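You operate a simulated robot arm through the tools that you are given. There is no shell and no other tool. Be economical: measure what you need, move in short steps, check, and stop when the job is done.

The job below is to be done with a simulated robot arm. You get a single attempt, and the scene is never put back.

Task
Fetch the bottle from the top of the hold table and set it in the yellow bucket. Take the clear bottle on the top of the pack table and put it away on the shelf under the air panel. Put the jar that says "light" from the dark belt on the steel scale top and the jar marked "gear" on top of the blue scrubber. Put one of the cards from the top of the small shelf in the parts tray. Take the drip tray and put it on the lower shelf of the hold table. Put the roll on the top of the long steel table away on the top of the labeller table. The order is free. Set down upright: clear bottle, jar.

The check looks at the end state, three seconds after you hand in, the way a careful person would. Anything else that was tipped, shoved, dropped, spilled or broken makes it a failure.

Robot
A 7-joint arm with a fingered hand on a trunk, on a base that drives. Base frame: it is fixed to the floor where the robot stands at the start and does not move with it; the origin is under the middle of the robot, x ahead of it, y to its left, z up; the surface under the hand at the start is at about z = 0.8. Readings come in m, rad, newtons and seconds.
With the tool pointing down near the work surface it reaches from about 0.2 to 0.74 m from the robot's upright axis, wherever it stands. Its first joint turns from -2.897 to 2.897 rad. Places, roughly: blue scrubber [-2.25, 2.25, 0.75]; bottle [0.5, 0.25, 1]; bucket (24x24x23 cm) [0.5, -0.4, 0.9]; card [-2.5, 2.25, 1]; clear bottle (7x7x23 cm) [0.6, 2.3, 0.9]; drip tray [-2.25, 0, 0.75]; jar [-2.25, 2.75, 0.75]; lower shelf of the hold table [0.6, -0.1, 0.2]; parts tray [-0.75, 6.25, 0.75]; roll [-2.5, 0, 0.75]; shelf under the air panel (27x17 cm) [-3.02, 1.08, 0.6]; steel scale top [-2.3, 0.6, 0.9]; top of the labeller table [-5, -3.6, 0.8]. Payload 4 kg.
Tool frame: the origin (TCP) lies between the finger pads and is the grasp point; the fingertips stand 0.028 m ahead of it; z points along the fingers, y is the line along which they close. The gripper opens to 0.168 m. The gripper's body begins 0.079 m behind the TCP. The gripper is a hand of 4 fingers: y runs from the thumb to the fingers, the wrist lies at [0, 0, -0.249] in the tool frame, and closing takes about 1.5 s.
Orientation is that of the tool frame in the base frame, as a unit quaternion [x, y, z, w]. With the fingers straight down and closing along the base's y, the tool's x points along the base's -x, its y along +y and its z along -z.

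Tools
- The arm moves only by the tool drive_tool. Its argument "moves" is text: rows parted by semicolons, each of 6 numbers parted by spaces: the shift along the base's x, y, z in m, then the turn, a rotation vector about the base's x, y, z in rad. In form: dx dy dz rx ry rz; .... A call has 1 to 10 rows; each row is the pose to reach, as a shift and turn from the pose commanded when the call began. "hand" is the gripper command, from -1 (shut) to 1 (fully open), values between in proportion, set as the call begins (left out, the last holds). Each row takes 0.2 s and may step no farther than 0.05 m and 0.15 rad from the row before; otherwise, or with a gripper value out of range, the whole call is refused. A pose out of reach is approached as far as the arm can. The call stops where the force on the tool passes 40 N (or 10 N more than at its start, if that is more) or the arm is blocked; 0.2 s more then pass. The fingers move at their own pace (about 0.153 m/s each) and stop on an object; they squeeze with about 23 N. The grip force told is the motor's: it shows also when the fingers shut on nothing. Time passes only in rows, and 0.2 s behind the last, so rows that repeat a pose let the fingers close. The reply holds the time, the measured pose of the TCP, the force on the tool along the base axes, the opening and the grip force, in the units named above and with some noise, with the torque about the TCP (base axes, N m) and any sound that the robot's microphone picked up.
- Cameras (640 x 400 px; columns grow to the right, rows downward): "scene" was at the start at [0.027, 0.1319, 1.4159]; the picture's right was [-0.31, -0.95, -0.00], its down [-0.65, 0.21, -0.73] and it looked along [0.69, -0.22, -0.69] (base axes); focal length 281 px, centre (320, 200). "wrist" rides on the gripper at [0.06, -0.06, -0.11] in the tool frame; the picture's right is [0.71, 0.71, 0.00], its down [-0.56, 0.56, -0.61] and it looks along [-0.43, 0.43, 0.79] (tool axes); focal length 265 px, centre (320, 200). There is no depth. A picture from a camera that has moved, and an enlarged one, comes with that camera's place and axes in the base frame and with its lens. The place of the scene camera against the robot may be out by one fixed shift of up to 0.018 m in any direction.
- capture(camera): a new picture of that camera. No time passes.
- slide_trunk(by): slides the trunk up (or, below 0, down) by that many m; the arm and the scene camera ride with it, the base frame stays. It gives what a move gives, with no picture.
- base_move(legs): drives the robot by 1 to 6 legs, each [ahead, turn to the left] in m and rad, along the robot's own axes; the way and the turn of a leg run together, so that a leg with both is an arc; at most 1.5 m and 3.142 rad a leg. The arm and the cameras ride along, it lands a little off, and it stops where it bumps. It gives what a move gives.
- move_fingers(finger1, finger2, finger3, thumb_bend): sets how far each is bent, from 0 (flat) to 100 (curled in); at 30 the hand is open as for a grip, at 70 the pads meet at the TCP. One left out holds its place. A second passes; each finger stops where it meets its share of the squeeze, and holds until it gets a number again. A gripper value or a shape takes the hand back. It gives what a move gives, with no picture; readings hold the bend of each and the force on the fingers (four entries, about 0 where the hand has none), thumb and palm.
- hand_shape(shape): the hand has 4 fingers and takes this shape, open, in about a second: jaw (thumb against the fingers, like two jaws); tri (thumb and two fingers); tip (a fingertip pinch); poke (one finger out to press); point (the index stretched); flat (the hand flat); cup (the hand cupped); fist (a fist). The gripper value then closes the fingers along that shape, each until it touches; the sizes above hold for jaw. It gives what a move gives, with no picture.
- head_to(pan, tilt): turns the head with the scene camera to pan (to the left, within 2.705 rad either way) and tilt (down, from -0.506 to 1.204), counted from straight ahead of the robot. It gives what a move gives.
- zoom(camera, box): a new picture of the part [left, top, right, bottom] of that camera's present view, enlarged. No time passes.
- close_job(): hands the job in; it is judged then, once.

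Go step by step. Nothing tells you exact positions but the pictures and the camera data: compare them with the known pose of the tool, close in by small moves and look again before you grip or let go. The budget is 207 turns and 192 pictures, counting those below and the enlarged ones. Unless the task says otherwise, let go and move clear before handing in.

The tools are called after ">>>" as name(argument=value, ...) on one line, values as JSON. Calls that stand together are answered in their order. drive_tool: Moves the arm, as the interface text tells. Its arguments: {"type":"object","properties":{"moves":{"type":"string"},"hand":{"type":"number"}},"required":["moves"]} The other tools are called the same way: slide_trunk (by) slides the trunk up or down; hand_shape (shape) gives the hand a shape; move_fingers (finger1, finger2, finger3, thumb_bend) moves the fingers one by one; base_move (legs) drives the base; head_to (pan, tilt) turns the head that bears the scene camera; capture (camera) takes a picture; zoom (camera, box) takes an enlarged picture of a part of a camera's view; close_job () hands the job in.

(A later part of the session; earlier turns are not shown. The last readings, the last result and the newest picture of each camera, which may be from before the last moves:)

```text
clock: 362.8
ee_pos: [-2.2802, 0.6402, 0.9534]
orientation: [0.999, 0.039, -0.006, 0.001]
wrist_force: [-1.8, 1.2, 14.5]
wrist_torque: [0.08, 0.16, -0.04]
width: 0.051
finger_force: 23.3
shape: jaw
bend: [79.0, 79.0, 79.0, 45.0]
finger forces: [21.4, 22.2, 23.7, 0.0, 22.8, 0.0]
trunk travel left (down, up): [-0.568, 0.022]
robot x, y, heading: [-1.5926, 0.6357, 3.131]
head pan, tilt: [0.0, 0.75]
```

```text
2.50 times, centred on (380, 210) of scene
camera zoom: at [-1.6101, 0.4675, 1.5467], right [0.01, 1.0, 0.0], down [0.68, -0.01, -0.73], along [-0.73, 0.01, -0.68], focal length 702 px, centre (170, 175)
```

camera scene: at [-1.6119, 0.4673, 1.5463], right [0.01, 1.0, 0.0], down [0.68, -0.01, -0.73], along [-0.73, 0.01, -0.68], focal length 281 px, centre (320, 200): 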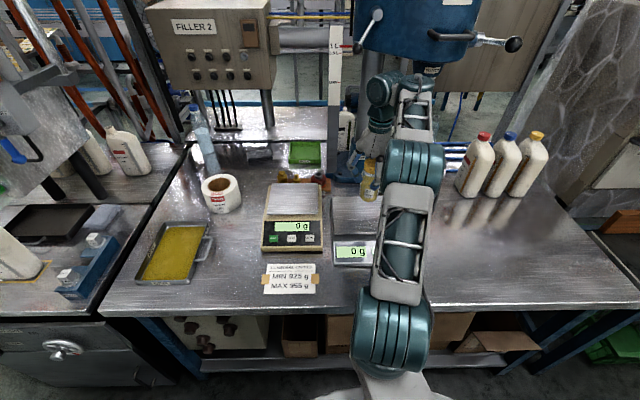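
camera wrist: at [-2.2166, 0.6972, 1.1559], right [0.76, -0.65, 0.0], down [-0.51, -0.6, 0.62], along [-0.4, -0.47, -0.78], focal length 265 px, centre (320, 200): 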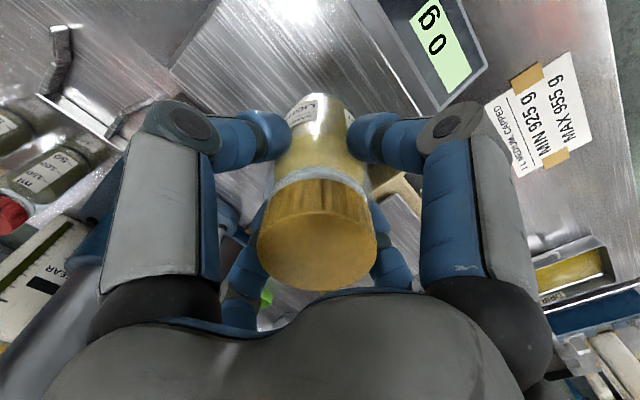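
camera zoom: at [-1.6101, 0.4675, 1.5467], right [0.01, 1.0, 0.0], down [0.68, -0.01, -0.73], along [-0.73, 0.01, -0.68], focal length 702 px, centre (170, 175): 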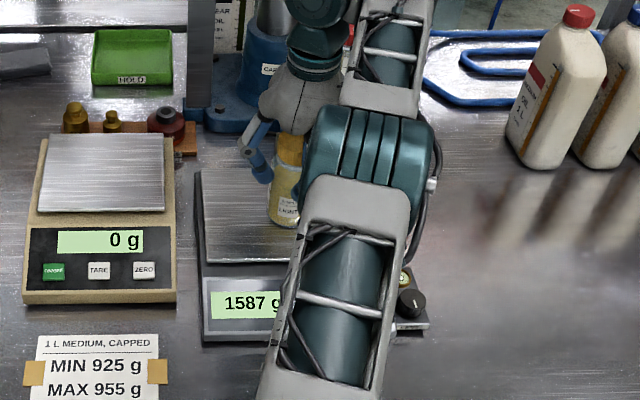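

The scale reads the contact force. I release and rise.

>>> drive_tool(moves="0 0 0.001 0 0 0; 0 0 0.001 0 0 0; 0 0 0.001 0 0 0; 0 0 0.001 0 0 0; 0 0 0.001 0 0 0", hand=0.2)

>>> drive_tool(moves="0 0 0.04 0 0 0; 0 0 0.08 0 0 0; 0 0 0.12 0 0 0; 0.03 0 0.15 0 0 0; 0.07 0 0.16 0 0 0; 0.11 0 0.16 0 0 0; 0.15 0.02 0.16 0 0 0; 0.19 0.03 0.16 0 0 0; 0.23 0.03 0.16 0 0 0; 0.27 0.03 0.16 0 0 0")

>>> capture(camera="scene")

```text
clock: 364.0
ee_pos: [-2.2794, 0.6394, 0.9535]
orientation: [0.999, 0.039, -0.004, 0.001]
wrist_force: [0.3, -0.2, -0.3]
wrist_torque: [0.04, 0.0, -0.01]
width: 0.0998
finger_force: 0.1
shape: jaw
bend: [30.0, 30.0, 30.0, 30.0]
finger forces: [0.0, 0.0, 0.0, 0.0, 0.1, 0.0]
trunk travel left (down, up): [-0.568, 0.022]
robot x, y, heading: [-1.594, 0.6355, 3.13]
head pan, tilt: [0.0, 0.75]
```

```text
clock: 366.2
ee_pos: [-2.0072, 0.6711, 1.113]
orientation: [0.999, 0.04, -0.005, 0.0]
wrist_force: [0.0, -0.6, 0.5]
wrist_torque: [0.02, 0.01, 0.0]
width: 0.1002
finger_force: 0.0
shape: jaw
bend: [30.0, 30.0, 30.0, 30.0]
finger forces: [0.1, 0.1, 0.1, 0.1, 0.1, 0.1]
out of reach, approached as far as the arm can: row 3
trunk travel left (down, up): [-0.568, 0.022]
robot x, y, heading: [-1.5952, 0.6383, 3.135]
head pan, tilt: [0.0, 0.75]
```

```text
63 pictures are left
camera scene: at [-1.6102, 0.4674, 1.5463], right [0.01, 1.0, 0.0], down [0.68, -0.01, -0.73], along [-0.73, 0.01, -0.68], focal length 281 px, centre (320, 200)
```

scene: 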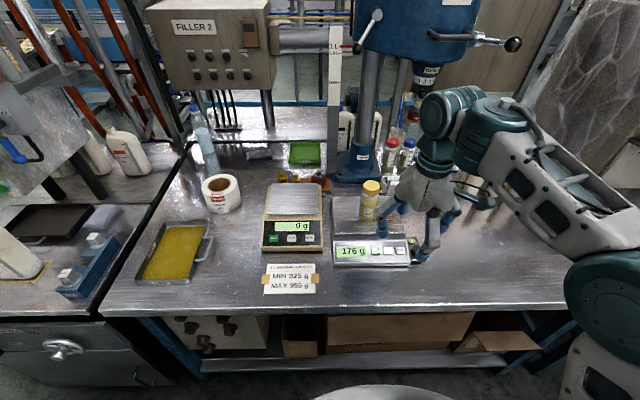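

The light jar stands on the steel scale (176 g). Now the gear jar: I drive back to the belt.

>>> base_move(legs=[[-0.2, 0], [0, -1.571], [1.0, 0], [0.77, 0], [0, 1.571], [0.2, 0]])

>>> drive_tool(moves="-0.02 0 0 0 0 0", hand=0.2)

>>> capture(camera="scene")

>>> capture(camera="wrist")

```text
clock: 385.2
ee_pos: [-1.9678, 2.4477, 1.1134]
orientation: [0.999, 0.035, -0.003, 0.002]
wrist_force: [0.1, -0.1, 0.1]
wrist_torque: [0.03, -0.03, 0.0]
width: 0.1003
finger_force: 0.2
shape: jaw
bend: [30.0, 30.0, 30.0, 30.0]
finger forces: [0.0, 0.0, 0.0, 0.1, 0.0, 0.0]
trunk travel left (down, up): [-0.568, 0.022]
robot x, y, heading: [-1.5547, 2.4049, 3.12]
head pan, tilt: [0.0, 0.75]
```

```text
clock: 385.6
ee_pos: [-1.9877, 2.4469, 1.1128]
orientation: [0.999, 0.035, -0.003, 0.001]
wrist_force: [0.1, 0.0, 0.3]
wrist_torque: [0.02, -0.01, 0.01]
width: 0.1004
finger_force: 0.0
shape: jaw
bend: [30.0, 30.0, 30.0, 30.0]
finger forces: [0.1, 0.0, 0.0, 0.0, 0.0, 0.0]
trunk travel left (down, up): [-0.568, 0.022]
robot x, y, heading: [-1.556, 2.408, 3.121]
head pan, tilt: [0.0, 0.75]
```

```text
62 pictures are left
camera scene: at [-1.5718, 2.2394, 1.5463], right [0.02, 1.0, 0.0], down [0.68, -0.01, -0.73], along [-0.73, 0.01, -0.68], focal length 281 px, centre (320, 200)
```

scene: 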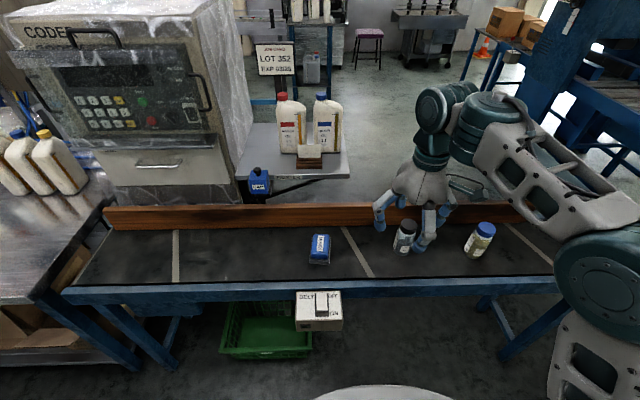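

```text
61 pictures are left
camera wrist: at [-1.9321, 2.5113, 1.2215], right [0.75, -0.66, 0.0], down [-0.51, -0.59, 0.62], along [-0.41, -0.47, -0.79], focal length 265 px, centre (320, 200)
```

wrist: 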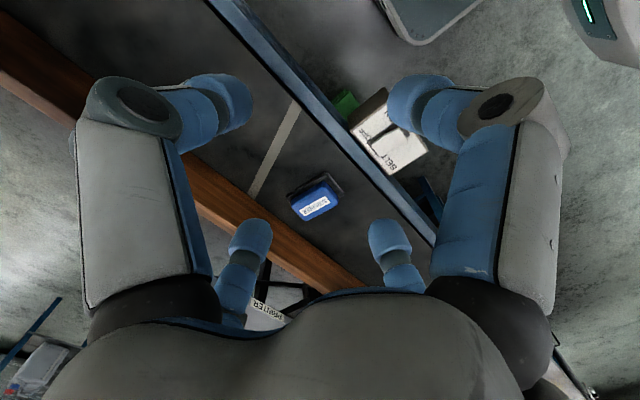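

I move over the gear jar at about (-2.16, 2.53) and refine with the wrist camera.

>>> drive_tool(moves="-0.04 0.02 0 0 0 0; -0.08 0.04 0 0 0 0; -0.12 0.06 -0.02 0 0 0; -0.15 0.075 -0.05 0 0 0; -0.172 0.083 -0.09 0 0 0; -0.172 0.083 -0.11 0 0 0")

>>> capture(camera="wrist")

```text
clock: 387.0
ee_pos: [-2.1604, 2.5309, 1.0021]
orientation: [0.999, 0.035, -0.004, 0.001]
wrist_force: [-0.7, -0.1, -0.3]
wrist_torque: [-0.02, -0.01, -0.02]
width: 0.1003
finger_force: 0.1
shape: jaw
bend: [30.0, 30.0, 30.0, 30.0]
finger forces: [0.1, 0.0, 0.1, 0.0, 0.0, 0.1]
trunk travel left (down, up): [-0.568, 0.022]
robot x, y, heading: [-1.5573, 2.4097, 3.123]
head pan, tilt: [0.0, 0.75]
```

```text
60 pictures are left
camera wrist: at [-2.1054, 2.5961, 1.111], right [0.75, -0.66, 0.0], down [-0.51, -0.59, 0.62], along [-0.41, -0.47, -0.78], focal length 265 px, centre (320, 200)
```

wrist: 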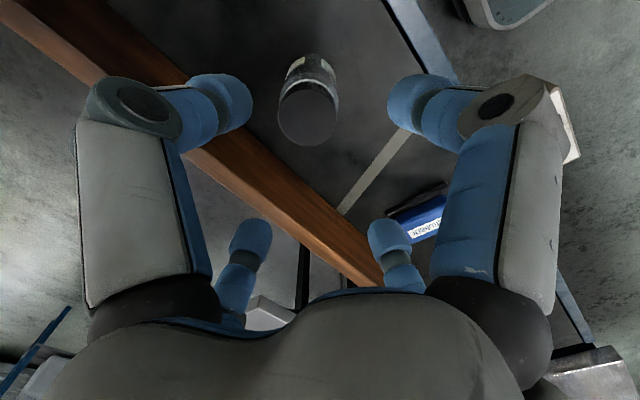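

Cap at (-2.172, 2.536). I descend, grip and lift.

>>> drive_tool(moves="-0.012 0.005 -0.04 0 0 0; -0.012 0.005 -0.08 0 0 0; -0.012 0.005 -0.12 0 0 0; -0.012 0.005 -0.148 0 0 0")

>>> drive_tool(moves="0 0 0 0 0 0; 0 0 0 0 0 0; 0 0 0 0 0 0; 0 0 0 0 0 0; 0 0 0 0 0 0; 0 0 0 0 0 0", hand=-1)

>>> drive_tool(moves="0 0 0.02 0 0 0; 0 0 0.05 0 0 0; 0 0 0.09 0 0 0; 0 0 0.13 0 0 0; 0 -0.04 0.14 0 0 0; 0 -0.08 0.14 0 0 0; 0 -0.12 0.14 0 0 0; 0 -0.16 0.14 0 0 0; 0 -0.2 0.14 0 0 0; 0 -0.24 0.14 0 0 0")

>>> capture(camera="wrist")

>>> capture(camera="scene")

```text
clock: 388.0
ee_pos: [-2.1707, 2.5361, 0.854]
orientation: [0.999, 0.035, -0.003, 0.001]
wrist_force: [-0.8, 0.0, -0.2]
wrist_torque: [-0.01, -0.04, -0.02]
width: 0.1007
finger_force: 0.0
shape: jaw
bend: [30.0, 30.0, 30.0, 30.0]
finger forces: [0.0, 0.1, 0.1, 0.0, 0.0, 0.0]
trunk travel left (down, up): [-0.568, 0.022]
robot x, y, heading: [-1.5553, 2.4096, 3.124]
head pan, tilt: [0.0, 0.75]
```

```text
clock: 389.4
ee_pos: [-2.1712, 2.5356, 0.8552]
orientation: [0.999, 0.035, -0.003, 0.001]
wrist_force: [-0.1, -0.9, -1.0]
wrist_torque: [0.0, -0.01, 0.02]
width: 0.0517
finger_force: 23.0
shape: jaw
bend: [79.0, 79.0, 79.0, 45.0]
finger forces: [20.9, 21.0, 20.7, 0.0, 20.4, 0.0]
trunk travel left (down, up): [-0.568, 0.022]
robot x, y, heading: [-1.5543, 2.4069, 3.12]
head pan, tilt: [0.0, 0.75]
```

```text
clock: 391.6
ee_pos: [-2.1749, 2.2933, 0.9957]
orientation: [0.999, 0.035, -0.004, 0.001]
wrist_force: [1.3, 0.2, -1.0]
wrist_torque: [-0.01, 0.01, -0.02]
width: 0.0521
finger_force: 22.7
shape: jaw
bend: [79.0, 79.0, 79.0, 45.0]
finger forces: [20.9, 21.0, 20.9, 0.0, 20.8, 0.0]
trunk travel left (down, up): [-0.568, 0.022]
robot x, y, heading: [-1.5543, 2.4021, 3.123]
head pan, tilt: [0.0, 0.75]
```

```text
59 pictures are left
camera wrist: at [-2.1182, 2.3576, 1.1045], right [0.75, -0.66, 0.0], down [-0.51, -0.59, 0.62], along [-0.41, -0.47, -0.79], focal length 265 px, centre (320, 200)
```

wrist: 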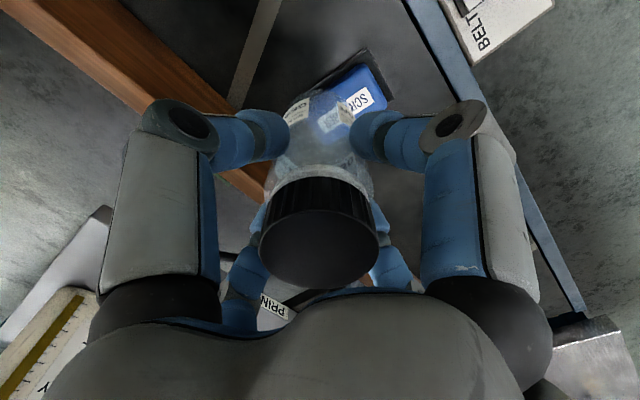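

```text
58 pictures are left
camera scene: at [-1.5715, 2.2384, 1.5462], right [0.02, 1.0, 0.0], down [0.68, -0.01, -0.73], along [-0.73, 0.01, -0.68], focal length 281 px, centre (320, 200)
```

scene: 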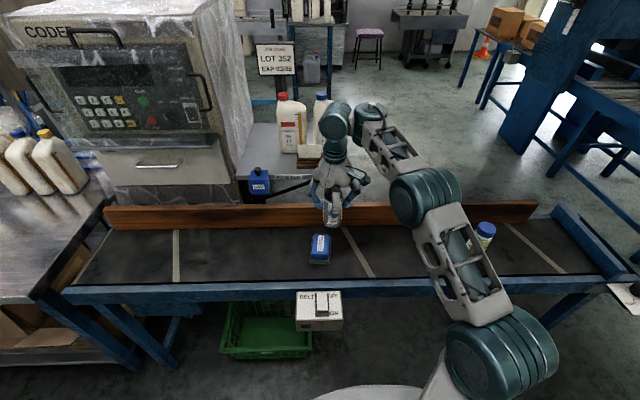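

Scrubber top centre ≈ (-2.163, 2.254). I position over it and lower part way to check.

>>> drive_tool(moves="0.006 -0.02 0 0 0 0; 0.012 -0.039 -0.02 0 0 0; 0.012 -0.039 -0.055 0 0 0")

>>> zoom(camera="scene", box=[270, 150, 390, 290])

>>> capture(camera="wrist")

```text
clock: 392.4
ee_pos: [-2.1606, 2.2547, 0.9409]
orientation: [0.999, 0.035, -0.003, 0.001]
wrist_force: [0.0, -0.6, -0.4]
wrist_torque: [0.02, 0.0, -0.02]
width: 0.0521
finger_force: 23.5
shape: jaw
bend: [79.0, 79.0, 79.0, 45.0]
finger forces: [20.8, 21.0, 20.7, 0.0, 20.6, 0.0]
trunk travel left (down, up): [-0.568, 0.022]
robot x, y, heading: [-1.5545, 2.4079, 3.126]
head pan, tilt: [0.0, 0.75]
```

```text
2.86 times, centred on (330, 220) of scene
camera zoom: at [-1.5717, 2.2396, 1.5464], right [0.02, 1.0, 0.0], down [0.68, -0.01, -0.73], along [-0.73, 0.01, -0.68], focal length 802 px, centre (291, 143)
```

zoom: 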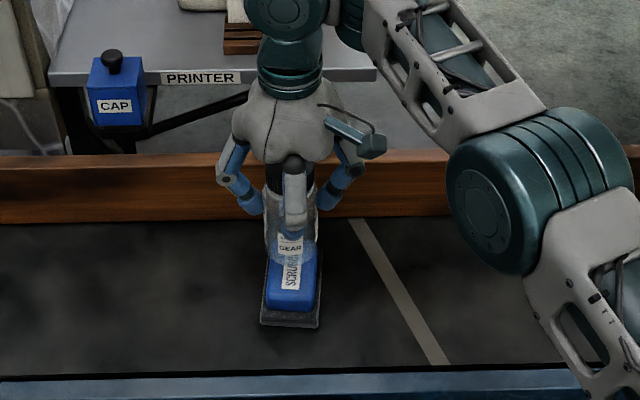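

```text
56 pictures are left
camera wrist: at [-2.1058, 2.3199, 1.0496], right [0.75, -0.66, 0.0], down [-0.51, -0.59, 0.62], along [-0.41, -0.47, -0.78], focal length 265 px, centre (320, 200)
```

wrist: 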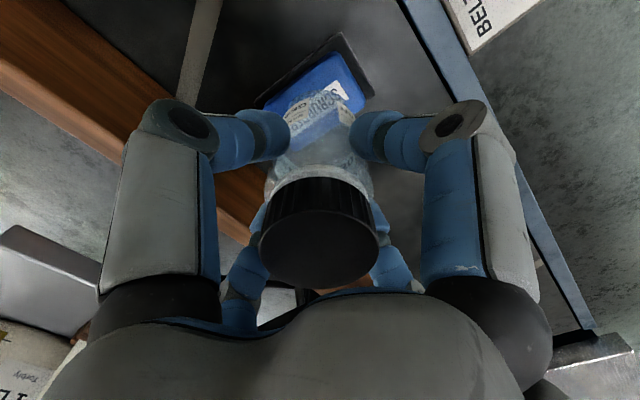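

Jar and scrubber align well. I lower gently until contact.

>>> drive_tool(moves="-0.001 0.004 -0.015 0 0 0; -0.001 0.004 -0.024 0 0 0; -0.001 0.004 -0.03 0 0 0")

>>> drive_tool(moves="0 0 -0.004 0 0 0; 0 0 -0.008 0 0 0; 0 0 -0.012 0 0 0")

```text
clock: 393.2
ee_pos: [-2.1614, 2.2602, 0.9107]
orientation: [0.999, 0.035, -0.003, 0.001]
wrist_force: [1.3, 0.6, -0.4]
wrist_torque: [-0.03, -0.01, 0.04]
width: 0.0519
finger_force: 23.2
shape: jaw
bend: [79.0, 79.0, 79.0, 45.0]
finger forces: [20.8, 21.0, 20.7, 0.0, 20.7, 0.0]
trunk travel left (down, up): [-0.568, 0.022]
robot x, y, heading: [-1.5534, 2.4079, 3.126]
head pan, tilt: [0.0, 0.75]
```

```text
clock: 394.0
ee_pos: [-2.1595, 2.2592, 0.8975]
orientation: [0.999, 0.035, -0.004, 0.001]
wrist_force: [1.2, -0.5, -0.6]
wrist_torque: [0.02, 0.0, -0.03]
width: 0.052
finger_force: 22.5
shape: jaw
bend: [79.0, 79.0, 79.0, 45.0]
finger forces: [20.9, 20.9, 20.7, 0.0, 20.6, 0.1]
trunk travel left (down, up): [-0.568, 0.022]
robot x, y, heading: [-1.5563, 2.4064, 3.119]
head pan, tilt: [0.0, 0.75]
```

No contact yet; I continue down.

>>> drive_tool(moves="0 0 -0.004 0 0 0; 0 0 -0.008 0 0 0; 0 0 -0.012 0 0 0; 0 0 -0.016 0 0 0")

>>> zoom(camera="scene", box=[270, 150, 390, 290])

```text
clock: 394.7
ee_pos: [-2.1622, 2.2589, 0.896]
orientation: [0.999, 0.034, -0.011, 0.004]
wrist_force: [0.7, 1.3, 21.0]
wrist_torque: [0.02, -0.17, 0.02]
width: 0.0529
finger_force: 22.9
shape: jaw
bend: [79.0, 79.0, 79.0, 45.0]
finger forces: [25.8, 25.7, 24.5, 0.0, 24.7, 0.0]
trunk travel left (down, up): [-0.568, 0.022]
robot x, y, heading: [-1.5542, 2.4074, 3.122]
head pan, tilt: [0.0, 0.75]
stopped in row 3: the force on the tool passed its limit at 45 N (the readings are from after the stop); the commanded pose is now the measured one
```

```text
2.86 times, centred on (330, 220) of scene
camera zoom: at [-1.5695, 2.24, 1.5464], right [0.02, 1.0, 0.0], down [0.68, -0.01, -0.73], along [-0.73, 0.01, -0.68], focal length 802 px, centre (291, 143)
```

zoom: 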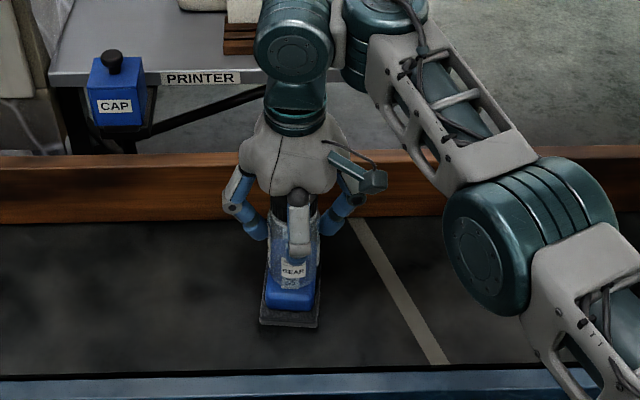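

Contact on the scrubber. I release slowly and rise.

>>> drive_tool(moves="0 0 0 0 0 0; 0 0 0 0 0 0; 0 0 0 0 0 0; 0 0 0 0 0 0; 0 0 0 0 0 0", hand=0.2)

>>> drive_tool(moves="0 0 0.03 0 0 0; 0 0 0.07 0 0 0; 0 0 0.11 0 0 0; 0 0 0.15 0 0 0; 0.03 0.02 0.18 0 0 0; 0.06 0.05 0.2 0 0 0; 0.1 0.07 0.2 0 0 0; 0.14 0.09 0.2 0 0 0; 0.18 0.1 0.2 0 0 0")

>>> capture(camera="scene")

```text
clock: 395.9
ee_pos: [-2.161, 2.2597, 0.8946]
orientation: [0.999, 0.034, -0.009, 0.003]
wrist_force: [0.4, 0.2, 0.9]
wrist_torque: [-0.02, 0.02, -0.01]
width: 0.1001
finger_force: 0.2
shape: jaw
bend: [30.0, 30.0, 30.0, 30.0]
finger forces: [0.0, 0.0, 0.0, 0.0, 0.0, 0.1]
trunk travel left (down, up): [-0.568, 0.022]
robot x, y, heading: [-1.5545, 2.4111, 3.122]
head pan, tilt: [0.0, 0.75]
```

```text
clock: 397.9
ee_pos: [-1.9819, 2.3584, 1.0923]
orientation: [0.999, 0.033, -0.01, 0.003]
wrist_force: [-0.1, -0.7, 0.8]
wrist_torque: [-0.03, -0.02, -0.05]
width: 0.1005
finger_force: 0.0
shape: jaw
bend: [30.0, 30.0, 30.0, 30.0]
finger forces: [0.1, 0.0, 0.1, 0.0, 0.0, 0.1]
trunk travel left (down, up): [-0.568, 0.022]
robot x, y, heading: [-1.5521, 2.4078, 3.129]
head pan, tilt: [0.0, 0.75]
```

```text
54 pictures are left
camera scene: at [-1.5705, 2.2398, 1.5464], right [0.02, 1.0, 0.0], down [0.68, -0.01, -0.73], along [-0.73, 0.01, -0.68], focal length 281 px, centre (320, 200)
```

scene: 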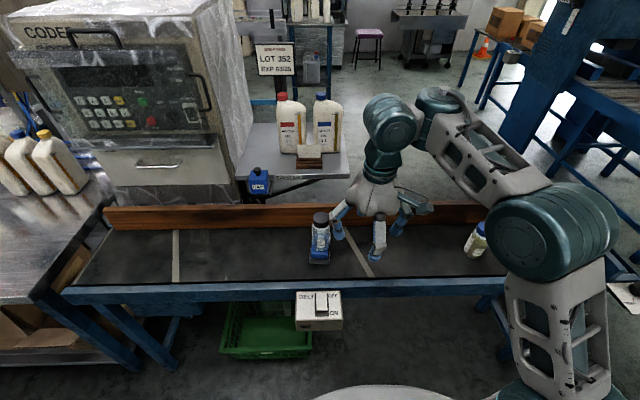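

The gear jar stands on the scrubber. Next the roll: I drive to the steel table at y≈0.1.

>>> base_move(legs=[[-0.2, 0], [0, 1.583], [1.2, 0], [1.08, 0], [0, -1.571], [0.2, 0]])

>>> capture(camera="scene")

```text
clock: 419.3
ee_pos: [-1.9192, 0.0271, 1.0919]
orientation: [0.998, 0.061, -0.009, 0.004]
wrist_force: [-0.5, 0.9, 0.0]
wrist_torque: [-0.06, 0.02, 0.01]
width: 0.1004
finger_force: 0.1
shape: jaw
bend: [30.0, 30.0, 30.0, 30.0]
finger forces: [0.1, 0.1, 0.0, 0.1, 0.0, 0.1]
trunk travel left (down, up): [-0.568, 0.022]
robot x, y, heading: [-1.4939, 0.1001, -3.106]
head pan, tilt: [0.0, 0.75]
```

```text
53 pictures are left
camera scene: at [-1.5037, -0.0702, 1.5463], right [-0.03, 1.0, 0.0], down [0.68, 0.02, -0.73], along [-0.73, -0.03, -0.68], focal length 281 px, centre (320, 200)
```

scene: 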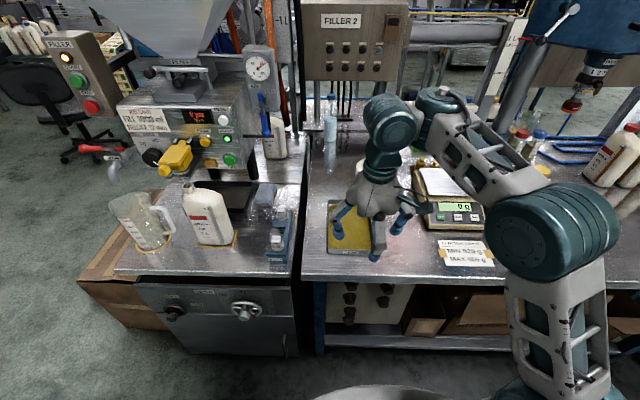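

Before the roll (which is far back), the drip tray in front of it should go first; it holds oil, so it must stay level. I move closer and look at it from above.

>>> base_move(legs=[[0.14, -0.03]])

>>> drive_tool(moves="0.04 0.03 0 0 0 0; 0.07 0.07 0 0 0 0; 0.08 0.11 0 0 0 0; 0.09 0.15 0 0 0 0; 0.09 0.19 0 0 0 0")

>>> head_to(pan=0.1, tilt=0.95)

>>> capture(camera="scene")

```text
clock: 420.7
ee_pos: [-2.0662, 0.0359, 1.0916]
orientation: [0.999, 0.046, -0.008, 0.004]
wrist_force: [-1.0, 0.6, -0.1]
wrist_torque: [-0.02, 0.01, 0.0]
width: 0.1003
finger_force: 0.1
shape: jaw
bend: [30.0, 30.0, 30.0, 30.0]
finger forces: [0.0, 0.0, 0.1, 0.1, 0.0, 0.0]
trunk travel left (down, up): [-0.568, 0.022]
robot x, y, heading: [-1.6387, 0.0993, -3.139]
head pan, tilt: [0.0, 0.75]
```

```text
clock: 421.9
ee_pos: [-1.9764, 0.2272, 1.0938]
orientation: [0.999, 0.046, -0.008, 0.003]
wrist_force: [-0.1, -0.5, -0.5]
wrist_torque: [-0.01, -0.02, -0.01]
width: 0.1003
finger_force: 0.1
shape: jaw
bend: [30.0, 30.0, 30.0, 30.0]
finger forces: [0.0, 0.0, 0.0, 0.1, 0.1, 0.0]
trunk travel left (down, up): [-0.568, 0.022]
robot x, y, heading: [-1.6411, 0.0973, -3.136]
head pan, tilt: [0.0, 0.75]
```

```text
clock: 422.6
ee_pos: [-1.9776, 0.2264, 1.0951]
orientation: [0.999, 0.046, -0.009, 0.003]
wrist_force: [1.5, -0.4, 0.3]
wrist_torque: [-0.01, 0.0, 0.0]
width: 0.1005
finger_force: 0.0
shape: jaw
bend: [30.0, 30.0, 30.0, 30.0]
finger forces: [0.0, 0.0, 0.0, 0.0, 0.0, 0.0]
trunk travel left (down, up): [-0.568, 0.022]
robot x, y, heading: [-1.6391, 0.0973, -3.14]
head pan, tilt: [0.099, 0.949]
```

```text
52 pictures are left
camera scene: at [-1.6424, -0.0796, 1.5308], right [-0.1, 0.99, 0.0], down [0.81, 0.08, -0.58], along [-0.58, -0.06, -0.81], focal length 281 px, centre (320, 200)
```

scene: 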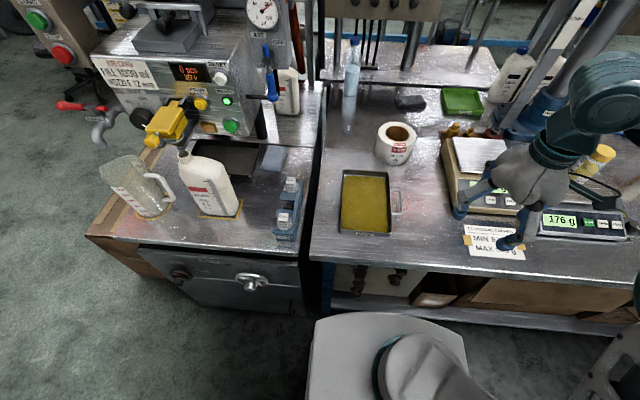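

The tray is about 0.148 wide and 0.245 long, centre ≈ (-2.165, 0.007). I zoom to see the rim and handle.

>>> zoom(camera="scene", box=[320, 110, 430, 250])

```text
2.86 times, centred on (375, 180) of scene
camera zoom: at [-1.6424, -0.0796, 1.5308], right [-0.1, 0.99, 0.0], down [0.81, 0.08, -0.58], along [-0.58, -0.06, -0.81], focal length 802 px, centre (163, 257)
```

zoom: 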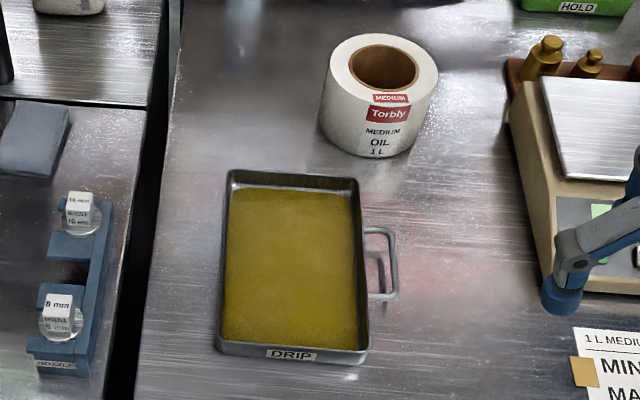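

The tray outer width is ≈0.152. I'll straddle it with thumb and opposing finger (thumb into the handle loop) at its middle, other two fingers splayed up. First set shape and align above it.

>>> hand_shape(shape="tip")

>>> drive_tool(moves="-0.02 -0.03 0 0.007 -0.018 -0.09; -0.04 -0.07 0 0.007 -0.018 -0.09; -0.06 -0.11 0 0.007 -0.018 -0.09; -0.08 -0.15 0 0.007 -0.018 -0.09; -0.1 -0.19 -0.005 0.007 -0.018 -0.09; -0.14 -0.215 -0.01 0.007 -0.018 -0.09; -0.18 -0.219 -0.03 0.007 -0.018 -0.09; -0.186 -0.219 -0.07 0.007 -0.018 -0.09; -0.186 -0.219 -0.11 0.007 -0.018 -0.09; -0.186 -0.219 -0.14 0.007 -0.018 -0.09")

>>> capture(camera="wrist")

>>> capture(camera="scene")

```text
clock: 423.5
ee_pos: [-1.9765, 0.2253, 1.0932]
orientation: [0.999, 0.046, -0.01, 0.003]
wrist_force: [0.4, -0.4, -0.6]
wrist_torque: [0.0, -0.02, 0.0]
width: 0.1676
finger_force: 0.3
shape: tip
bend: [11.0, 30.0, 11.0, 30.0]
finger forces: [0.1, 0.1, 0.1, 0.1, 0.1, 0.0]
trunk travel left (down, up): [-0.568, 0.022]
robot x, y, heading: [-1.6384, 0.0978, -3.138]
head pan, tilt: [0.099, 0.949]
```

```text
clock: 425.7
ee_pos: [-2.1649, 0.0061, 0.9518]
orientation: [1.0, 0.002, 0.0, 0.0]
wrist_force: [0.2, -0.2, 0.7]
wrist_torque: [0.01, 0.02, 0.06]
width: 0.1679
finger_force: 0.0
shape: tip
bend: [11.0, 30.0, 11.0, 30.0]
finger forces: [0.1, 0.1, 0.0, 0.0, 0.1, 0.0]
trunk travel left (down, up): [-0.568, 0.022]
robot x, y, heading: [-1.6405, 0.0954, -3.136]
head pan, tilt: [0.099, 0.949]
```

```text
50 pictures are left
camera wrist: at [-2.1053, 0.0668, 1.0617], right [0.71, -0.71, 0.0], down [-0.56, -0.56, 0.61], along [-0.43, -0.44, -0.79], focal length 265 px, centre (320, 200)
```

wrist: 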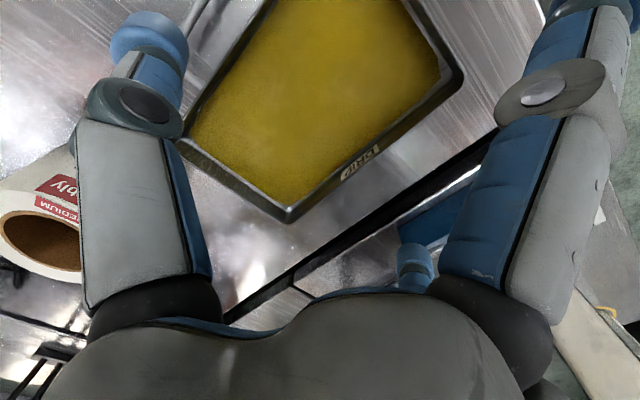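

```text
49 pictures are left
camera scene: at [-1.6428, -0.0796, 1.5308], right [-0.1, 0.99, 0.0], down [0.81, 0.08, -0.58], along [-0.58, -0.06, -0.81], focal length 281 px, centre (320, 200)
```

scene: 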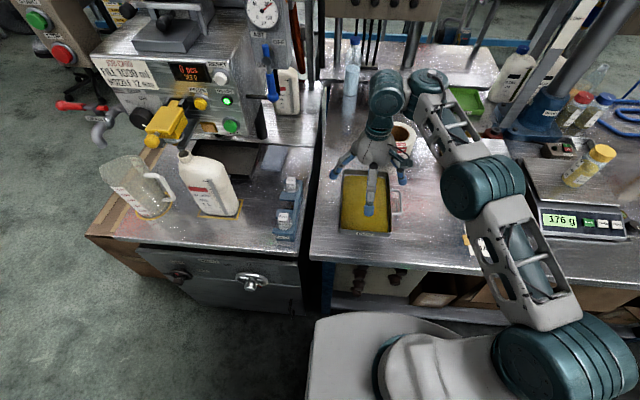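

Aligned: tray centre ≈ (-2.165, 0.011), width 0.144. I descend to just above the rim and check the thumb against the handle loop.

>>> drive_tool(moves="0 0 -0.03 0 0 0.025; 0 0 -0.06 0 0 0.025; 0 0 -0.075 0 0 0.025")

>>> zoom(camera="scene", box=[310, 110, 430, 250])

>>> capture(camera="wrist")

```text
clock: 426.5
ee_pos: [-2.164, 0.0083, 0.8777]
orientation: [1.0, 0.014, -0.001, -0.001]
wrist_force: [0.5, 0.5, -0.9]
wrist_torque: [0.01, 0.0, 0.0]
width: 0.168
finger_force: 0.0
shape: tip
bend: [11.0, 30.0, 11.0, 30.0]
finger forces: [0.1, 0.0, 0.0, 0.0, 0.0, 0.1]
trunk travel left (down, up): [-0.568, 0.022]
robot x, y, heading: [-1.6374, 0.0972, -3.14]
head pan, tilt: [0.099, 0.949]
```

```text
2.86 times, centred on (370, 180) of scene
camera zoom: at [-1.6426, -0.0797, 1.5308], right [-0.1, 0.99, 0.0], down [0.81, 0.08, -0.58], along [-0.58, -0.06, -0.81], focal length 802 px, centre (177, 257)
```

zoom: 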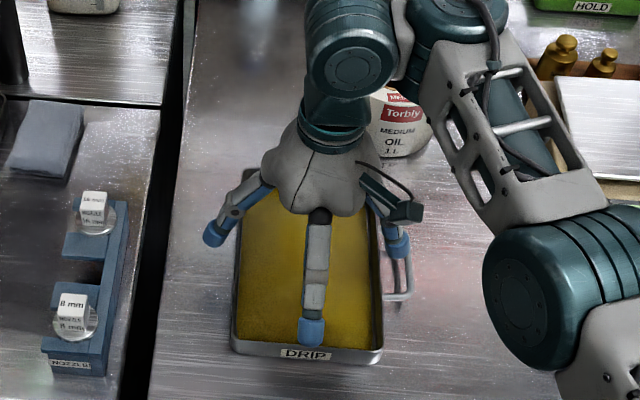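

```text
47 pictures are left
camera wrist: at [-2.1068, 0.07, 0.9866], right [0.73, -0.69, 0.0], down [-0.54, -0.57, 0.61], along [-0.42, -0.45, -0.79], focal length 265 px, centre (320, 200)
```

wrist: 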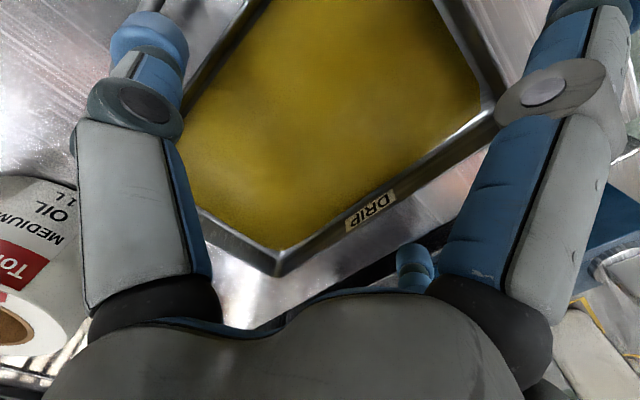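

The splayed fingers would meet the tray's end walls, so I flatten them fully and shift 4 mm toward the handle side.

>>> move_fingers(finger1=0, finger3=0, finger2=30, thumb_bend=30)

>>> drive_tool(moves="0 0.004 -0.015 0 0 0; 0 0.004 -0.03 0 0 0")

>>> zoom(camera="scene", box=[310, 130, 430, 250])

```text
clock: 427.5
ee_pos: [-2.1632, 0.0081, 0.8779]
orientation: [1.0, 0.014, 0.001, 0.0]
wrist_force: [-0.5, 0.6, -0.6]
wrist_torque: [0.0, -0.02, 0.01]
width: 0.1432
finger_force: 0.0
shape: fingers
bend: [0.0, 30.0, 0.0, 30.0]
finger forces: [0.0, 0.0, 0.1, 0.1, 0.0, 0.1]
trunk travel left (down, up): [-0.568, 0.022]
robot x, y, heading: [-1.641, 0.099, -3.134]
head pan, tilt: [0.099, 0.949]
```

```text
clock: 428.1
ee_pos: [-2.1631, 0.0114, 0.8463]
orientation: [1.0, 0.014, 0.0, 0.0]
wrist_force: [-1.0, 0.1, 0.7]
wrist_torque: [-0.04, 0.0, 0.02]
width: 0.1434
finger_force: 0.1
shape: fingers
bend: [0.0, 30.0, 0.0, 30.0]
finger forces: [0.0, 0.0, 0.0, 0.0, 0.0, 0.0]
trunk travel left (down, up): [-0.568, 0.022]
robot x, y, heading: [-1.6372, 0.0986, -3.135]
head pan, tilt: [0.099, 0.949]
```

```text
3.33 times, centred on (370, 190) of scene
camera zoom: at [-1.6426, -0.0796, 1.5308], right [-0.1, 0.99, 0.0], down [0.81, 0.08, -0.58], along [-0.58, -0.06, -0.81], focal length 935 px, centre (153, 233)
```

zoom: 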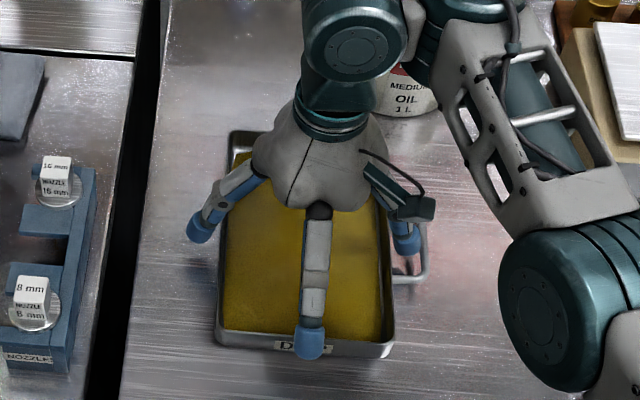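

The thumb fits in the handle loop. I lower the last centimetre and close thumb and opposing finger only.

>>> drive_tool(moves="0 0 -0.006 0 0 0; 0 0 -0.013 0 0 0")

>>> move_fingers(finger2=70, thumb_bend=70)

>>> zoom(camera="scene", box=[310, 130, 430, 250])

```text
clock: 428.7
ee_pos: [-2.1639, 0.0032, 0.8395]
orientation: [1.0, 0.013, 0.005, 0.0]
wrist_force: [0.1, -0.3, 0.6]
wrist_torque: [0.07, 0.02, -0.06]
width: 0.1435
finger_force: 0.4
shape: fingers
bend: [0.0, 30.0, 0.0, 30.0]
finger forces: [0.1, 0.0, 0.0, 0.1, 0.7, 0.0]
out of reach, approached as far as the arm can: row 2
trunk travel left (down, up): [-0.568, 0.022]
robot x, y, heading: [-1.6415, 0.0948, -3.133]
head pan, tilt: [0.099, 0.949]
```

```text
clock: 429.7
ee_pos: [-2.1643, 0.0051, 0.8411]
orientation: [1.0, 0.013, 0.004, 0.0]
wrist_force: [-2.4, 3.5, 7.4]
wrist_torque: [0.82, 0.07, 0.08]
width: 0.1306
finger_force: 18.8
shape: fingers
bend: [0.0, 24.0, 0.0, 39.0]
finger forces: [0.0, 16.5, 0.0, 0.1, 21.6, 0.1]
trunk travel left (down, up): [-0.568, 0.022]
robot x, y, heading: [-1.6422, 0.097, -3.139]
head pan, tilt: [0.099, 0.949]
```

```text
3.33 times, centred on (370, 190) of scene
camera zoom: at [-1.642, -0.0792, 1.5309], right [-0.1, 0.99, 0.0], down [0.81, 0.08, -0.58], along [-0.58, -0.06, -0.81], focal length 935 px, centre (153, 233)
```

zoom: 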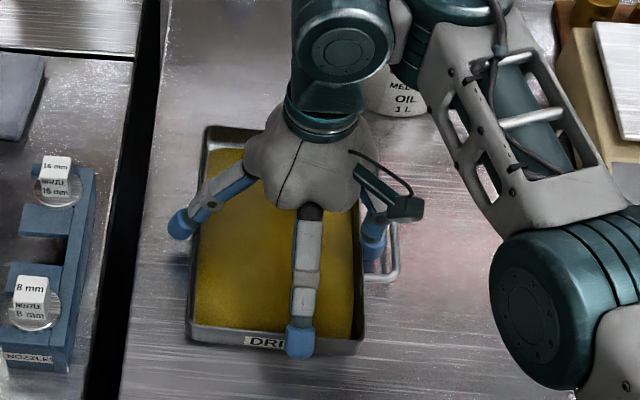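

The tray is clamped between thumb and finger (it slid about 2.5 cm sideways). I test with a small lift.

>>> drive_tool(moves="0 0 0.006 0 0 0; 0 0 0.012 0 0 0; 0 0 0.02 0 0 0")

>>> zoom(camera="scene", box=[310, 130, 430, 250])

```text
clock: 430.5
ee_pos: [-2.1619, 0.0117, 0.8528]
orientation: [1.0, 0.015, 0.001, 0.0]
wrist_force: [0.0, -0.2, -1.8]
wrist_torque: [0.02, -0.04, 0.01]
width: 0.1301
finger_force: 18.2
shape: fingers
bend: [0.0, 23.0, 0.0, 39.0]
finger forces: [0.0, 17.3, 0.0, 0.0, 18.9, 0.1]
out of reach, approached as far as the arm can: row 1
trunk travel left (down, up): [-0.568, 0.022]
robot x, y, heading: [-1.6404, 0.0972, -3.141]
head pan, tilt: [0.099, 0.949]
```

```text
3.33 times, centred on (370, 190) of scene
camera zoom: at [-1.6427, -0.0796, 1.5307], right [-0.1, 0.99, 0.0], down [0.81, 0.09, -0.58], along [-0.58, -0.06, -0.81], focal length 935 px, centre (153, 233)
```

zoom: 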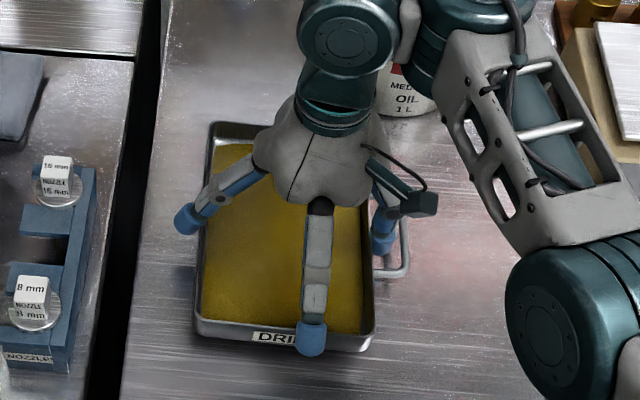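

The tray lifts level (~0.18 kg). I raise it slowly, draw it back and back the base away from the table.

>>> drive_tool(moves="0 0 0.02 0 0 0; 0 0 0.04 0 0 0; 0.01 0 0.06 0 0 0; 0.03 0 0.08 0 0 0; 0.05 0 0.1 0 0 0; 0.07 0.01 0.12 0 0 0; 0.09 0.02 0.13 0 0 0; 0.1 0.03 0.13 0 0 0")

>>> base_move(legs=[[-0.35, 0], [0, 3.137]])

>>> capture(camera="scene")

```text
clock: 432.3
ee_pos: [-2.062, 0.0403, 0.9839]
orientation: [1.0, 0.014, 0.001, 0.0]
wrist_force: [0.0, 0.5, -1.7]
wrist_torque: [0.02, -0.01, -0.02]
width: 0.1299
finger_force: 18.1
shape: fingers
bend: [0.0, 23.0, 0.0, 39.0]
finger forces: [0.0, 17.2, 0.0, 0.1, 18.8, 0.1]
trunk travel left (down, up): [-0.568, 0.022]
robot x, y, heading: [-1.6354, 0.0954, -3.138]
head pan, tilt: [0.099, 0.949]
```

```text
clock: 441.9
ee_pos: [-0.8711, 0.1603, 0.9834]
orientation: [-0.021, 1.0, 0.001, -0.001]
wrist_force: [-0.7, -0.1, -2.3]
wrist_torque: [-0.02, 0.04, 0.05]
width: 0.1302
finger_force: 17.9
shape: fingers
bend: [0.0, 23.0, 0.0, 39.0]
finger forces: [0.1, 17.0, 0.0, 0.0, 18.6, 0.1]
trunk travel left (down, up): [-0.568, 0.022]
robot x, y, heading: [-1.2967, 0.0963, 0.023]
head pan, tilt: [0.099, 0.949]
```

```text
43 pictures are left
camera scene: at [-1.276, 0.2634, 1.5308], right [0.12, -0.99, 0.0], down [-0.81, -0.1, -0.58], along [0.58, 0.07, -0.81], focal length 281 px, centre (320, 200)
```

scene: 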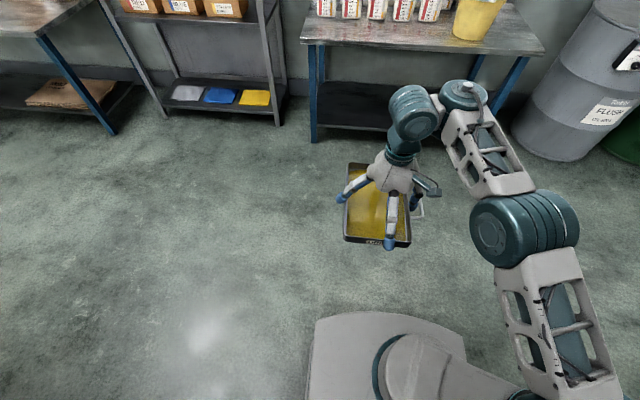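

The tray hangs level. I drive toward the hold table, stopping half a metre short, lower the trunk and look beneath it.

>>> base_move(legs=[[0, -0.306], [0.85, 0], [0, 0.283]])

>>> slide_trunk(by=-0.3)

>>> slide_trunk(by=-0.265)

>>> head_to(pan=0.0, tilt=0.5)

>>> capture(camera="scene")

```text
clock: 448.3
ee_pos: [-0.0749, -0.0846, 0.9839]
orientation: [-0.009, 1.0, -0.001, -0.001]
wrist_force: [0.1, 1.0, -1.9]
wrist_torque: [-0.03, 0.03, 0.01]
width: 0.1301
finger_force: 18.0
shape: fingers
bend: [0.0, 23.0, 0.0, 39.0]
finger forces: [0.0, 17.1, 0.1, 0.0, 18.6, 0.0]
trunk travel left (down, up): [-0.568, 0.022]
robot x, y, heading: [-0.4965, -0.1381, -0.004]
head pan, tilt: [0.099, 0.949]
```

```text
clock: 451.3
ee_pos: [-0.0738, -0.0855, 0.6843]
orientation: [-0.009, 1.0, 0.0, 0.0]
wrist_force: [0.2, 0.3, -1.9]
wrist_torque: [-0.03, 0.01, 0.02]
width: 0.1301
finger_force: 17.5
shape: fingers
bend: [0.0, 23.0, 0.0, 39.0]
finger forces: [0.0, 17.0, 0.1, 0.0, 18.7, 0.1]
trunk travel left (down, up): [-0.268, 0.322]
robot x, y, heading: [-0.4995, -0.1423, -0.006]
head pan, tilt: [0.099, 0.949]
```

```text
clock: 454.0
ee_pos: [-0.0739, -0.0845, 0.4191]
orientation: [-0.008, 1.0, 0.0, -0.002]
wrist_force: [0.3, -0.7, -2.1]
wrist_torque: [0.0, 0.0, -0.01]
width: 0.1298
finger_force: 17.8
shape: fingers
bend: [0.0, 23.0, 0.0, 39.0]
finger forces: [0.0, 17.0, 0.0, 0.1, 18.6, 0.0]
trunk travel left (down, up): [-0.003, 0.587]
robot x, y, heading: [-0.5003, -0.1332, -0.007]
head pan, tilt: [0.099, 0.949]
```

```text
clock: 454.9
ee_pos: [-0.073, -0.0853, 0.4179]
orientation: [-0.009, 1.0, 0.0, -0.001]
wrist_force: [-0.5, -0.6, -1.2]
wrist_torque: [0.0, -0.01, 0.03]
width: 0.1299
finger_force: 17.2
shape: fingers
bend: [0.0, 23.0, 0.0, 39.0]
finger forces: [0.0, 16.9, 0.1, 0.0, 18.6, 0.0]
trunk travel left (down, up): [-0.003, 0.587]
robot x, y, heading: [-0.4978, -0.1361, -0.011]
head pan, tilt: [0.0, 0.499]
```

```text
42 pictures are left
camera scene: at [-0.456, 0.021, 1.0032], right [-0.01, -1.0, 0.0], down [-0.48, 0.0, -0.88], along [0.88, 0.0, -0.48], focal length 281 px, centre (320, 200)
```

scene: 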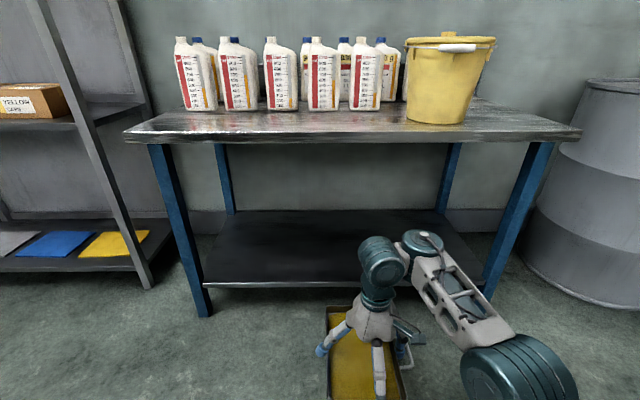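

The lower shelf is free: front edge x≈0.32, y from about 0.47 to -0.62. I lower the tray to z≈0.33, drive a bit closer and check clearances under the table top.

>>> drive_tool(moves="0 -0.01 -0.02 0 0 0; 0 -0.02 -0.04 0 0 0; 0 -0.03 -0.06 0 0 0; 0 -0.04 -0.08 0 0 0")

>>> base_move(legs=[[0.3, 0]])

>>> capture(camera="scene")

>>> capture(camera="wrist")

```text
clock: 455.9
ee_pos: [-0.0698, -0.1242, 0.3376]
orientation: [-0.009, 1.0, 0.0, -0.001]
wrist_force: [-0.6, -0.5, -1.9]
wrist_torque: [-0.05, 0.06, -0.03]
width: 0.1303
finger_force: 17.5
shape: fingers
bend: [0.0, 23.0, 0.0, 39.0]
finger forces: [0.1, 17.0, 0.0, 0.0, 18.6, 0.1]
trunk travel left (down, up): [-0.003, 0.587]
robot x, y, heading: [-0.496, -0.1348, -0.006]
head pan, tilt: [0.0, 0.499]
```

```text
clock: 457.9
ee_pos: [0.2292, -0.1295, 0.339]
orientation: [-0.006, 1.0, 0.0, -0.002]
wrist_force: [0.2, 0.0, -2.2]
wrist_torque: [-0.01, 0.0, 0.03]
width: 0.13
finger_force: 18.1
shape: fingers
bend: [0.0, 23.0, 0.0, 39.0]
finger forces: [0.0, 17.0, 0.0, 0.0, 18.6, 0.0]
trunk travel left (down, up): [-0.003, 0.587]
robot x, y, heading: [-0.1957, -0.1424, -0.014]
head pan, tilt: [0.0, 0.499]
```

```text
41 pictures are left
camera scene: at [-0.1562, 0.0185, 1.0032], right [-0.01, -1.0, 0.0], down [-0.48, 0.0, -0.88], along [0.88, -0.01, -0.48], focal length 281 px, centre (320, 200)
```

scene: 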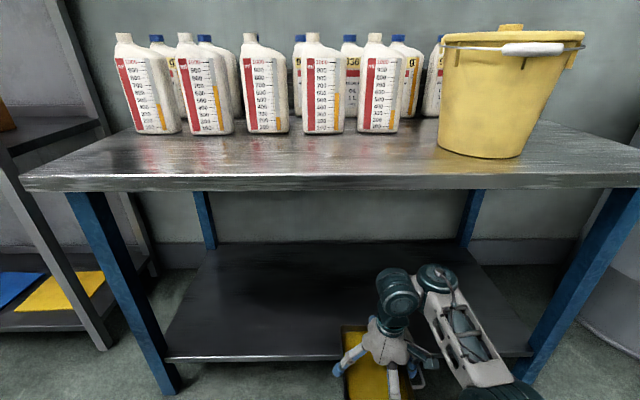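

```text
40 pictures are left
camera wrist: at [0.1684, -0.1896, 0.4486], right [-0.72, 0.7, 0.0], down [0.55, 0.57, 0.61], along [0.43, 0.44, -0.79], focal length 265 px, centre (320, 200)
```

wrist: 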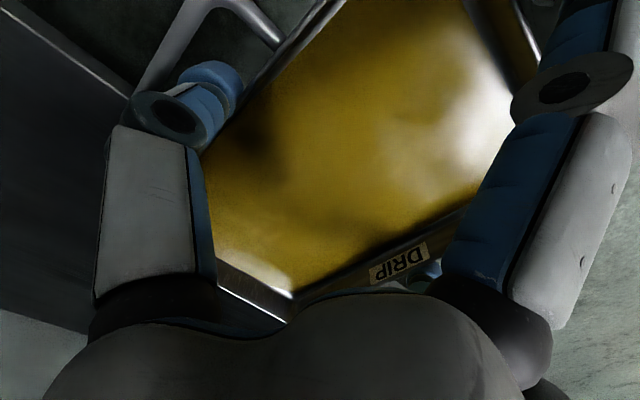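

Shelf z≈0.18, front edge x≈0.35; the hand stays well below the table top. I drive 0.12 m on and extend the arm to x≈0.50.

>>> base_move(legs=[[0.12, 0.01]])

>>> drive_tool(moves="0.03 0 0 0 0 0; 0.06 0 0 0 0 0; 0.09 0 0 0 0 0; 0.12 0 0 0 0 0; 0.15 0 0 0 0 0")

>>> capture(camera="scene")

```text
clock: 459.2
ee_pos: [0.3481, -0.1261, 0.3396]
orientation: [-0.011, 1.0, 0.0, -0.001]
wrist_force: [0.3, -0.4, -1.8]
wrist_torque: [-0.03, 0.05, 0.03]
width: 0.1302
finger_force: 17.9
shape: fingers
bend: [0.0, 23.0, 0.0, 39.0]
finger forces: [0.0, 17.0, 0.1, 0.1, 18.6, 0.0]
trunk travel left (down, up): [-0.003, 0.587]
robot x, y, heading: [-0.0808, -0.1394, -0.007]
head pan, tilt: [0.0, 0.499]
```

```text
clock: 460.4
ee_pos: [0.498, -0.128, 0.3378]
orientation: [-0.011, 1.0, -0.001, -0.002]
wrist_force: [-1.1, -1.1, -2.4]
wrist_torque: [0.0, 0.06, 0.01]
width: 0.1299
finger_force: 17.4
shape: fingers
bend: [0.0, 23.0, 0.0, 39.0]
finger forces: [0.1, 16.8, 0.1, 0.1, 18.5, 0.1]
trunk travel left (down, up): [-0.003, 0.587]
robot x, y, heading: [-0.0778, -0.1398, -0.003]
head pan, tilt: [0.0, 0.499]
```

```text
39 pictures are left
camera scene: at [-0.038, 0.018, 1.0033], right [0.0, -1.0, 0.0], down [-0.48, 0.0, -0.88], along [0.88, 0.0, -0.48], focal length 281 px, centre (320, 200)
```

scene: 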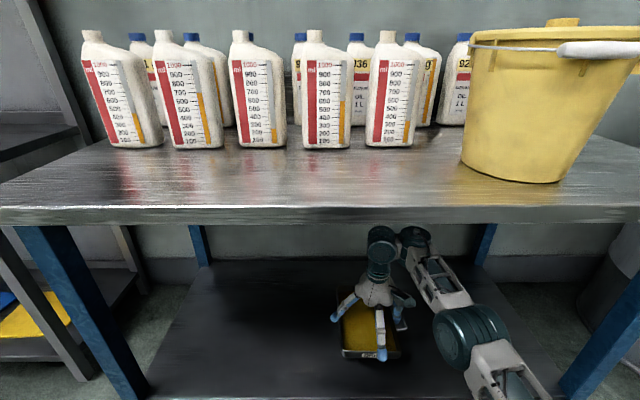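

The tray is over the shelf. I lower it stepwise until contact.

>>> drive_tool(moves="0 0 -0.02 0 0 0; 0 0 -0.04 0 0 0; 0 0 -0.06 0 0 0; 0 0 -0.075 0 0 0; 0 0 -0.085 0 0 0; 0 0 -0.09 0 0 0")

>>> zoom(camera="scene", box=[300, 210, 480, 380])

```text
clock: 461.8
ee_pos: [0.498, -0.1269, 0.2501]
orientation: [-0.01, 1.0, 0.0, -0.002]
wrist_force: [0.2, 0.5, -2.0]
wrist_torque: [-0.01, 0.01, 0.01]
width: 0.1303
finger_force: 17.5
shape: fingers
bend: [0.0, 23.0, 0.0, 39.0]
finger forces: [0.0, 16.9, 0.1, 0.0, 18.6, 0.1]
out of reach, approached as far as the arm can: row 4, 5
trunk travel left (down, up): [-0.003, 0.587]
robot x, y, heading: [-0.0738, -0.1389, -0.001]
head pan, tilt: [0.0, 0.499]
```

```text
2.35 times, centred on (390, 295) of scene
camera zoom: at [-0.0378, 0.018, 1.0033], right [0.0, -1.0, 0.0], down [-0.48, 0.0, -0.88], along [0.88, 0.0, -0.48], focal length 660 px, centre (155, -24)
```

zoom: 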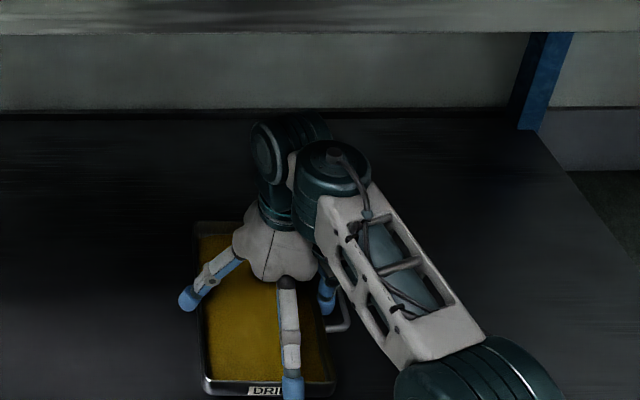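

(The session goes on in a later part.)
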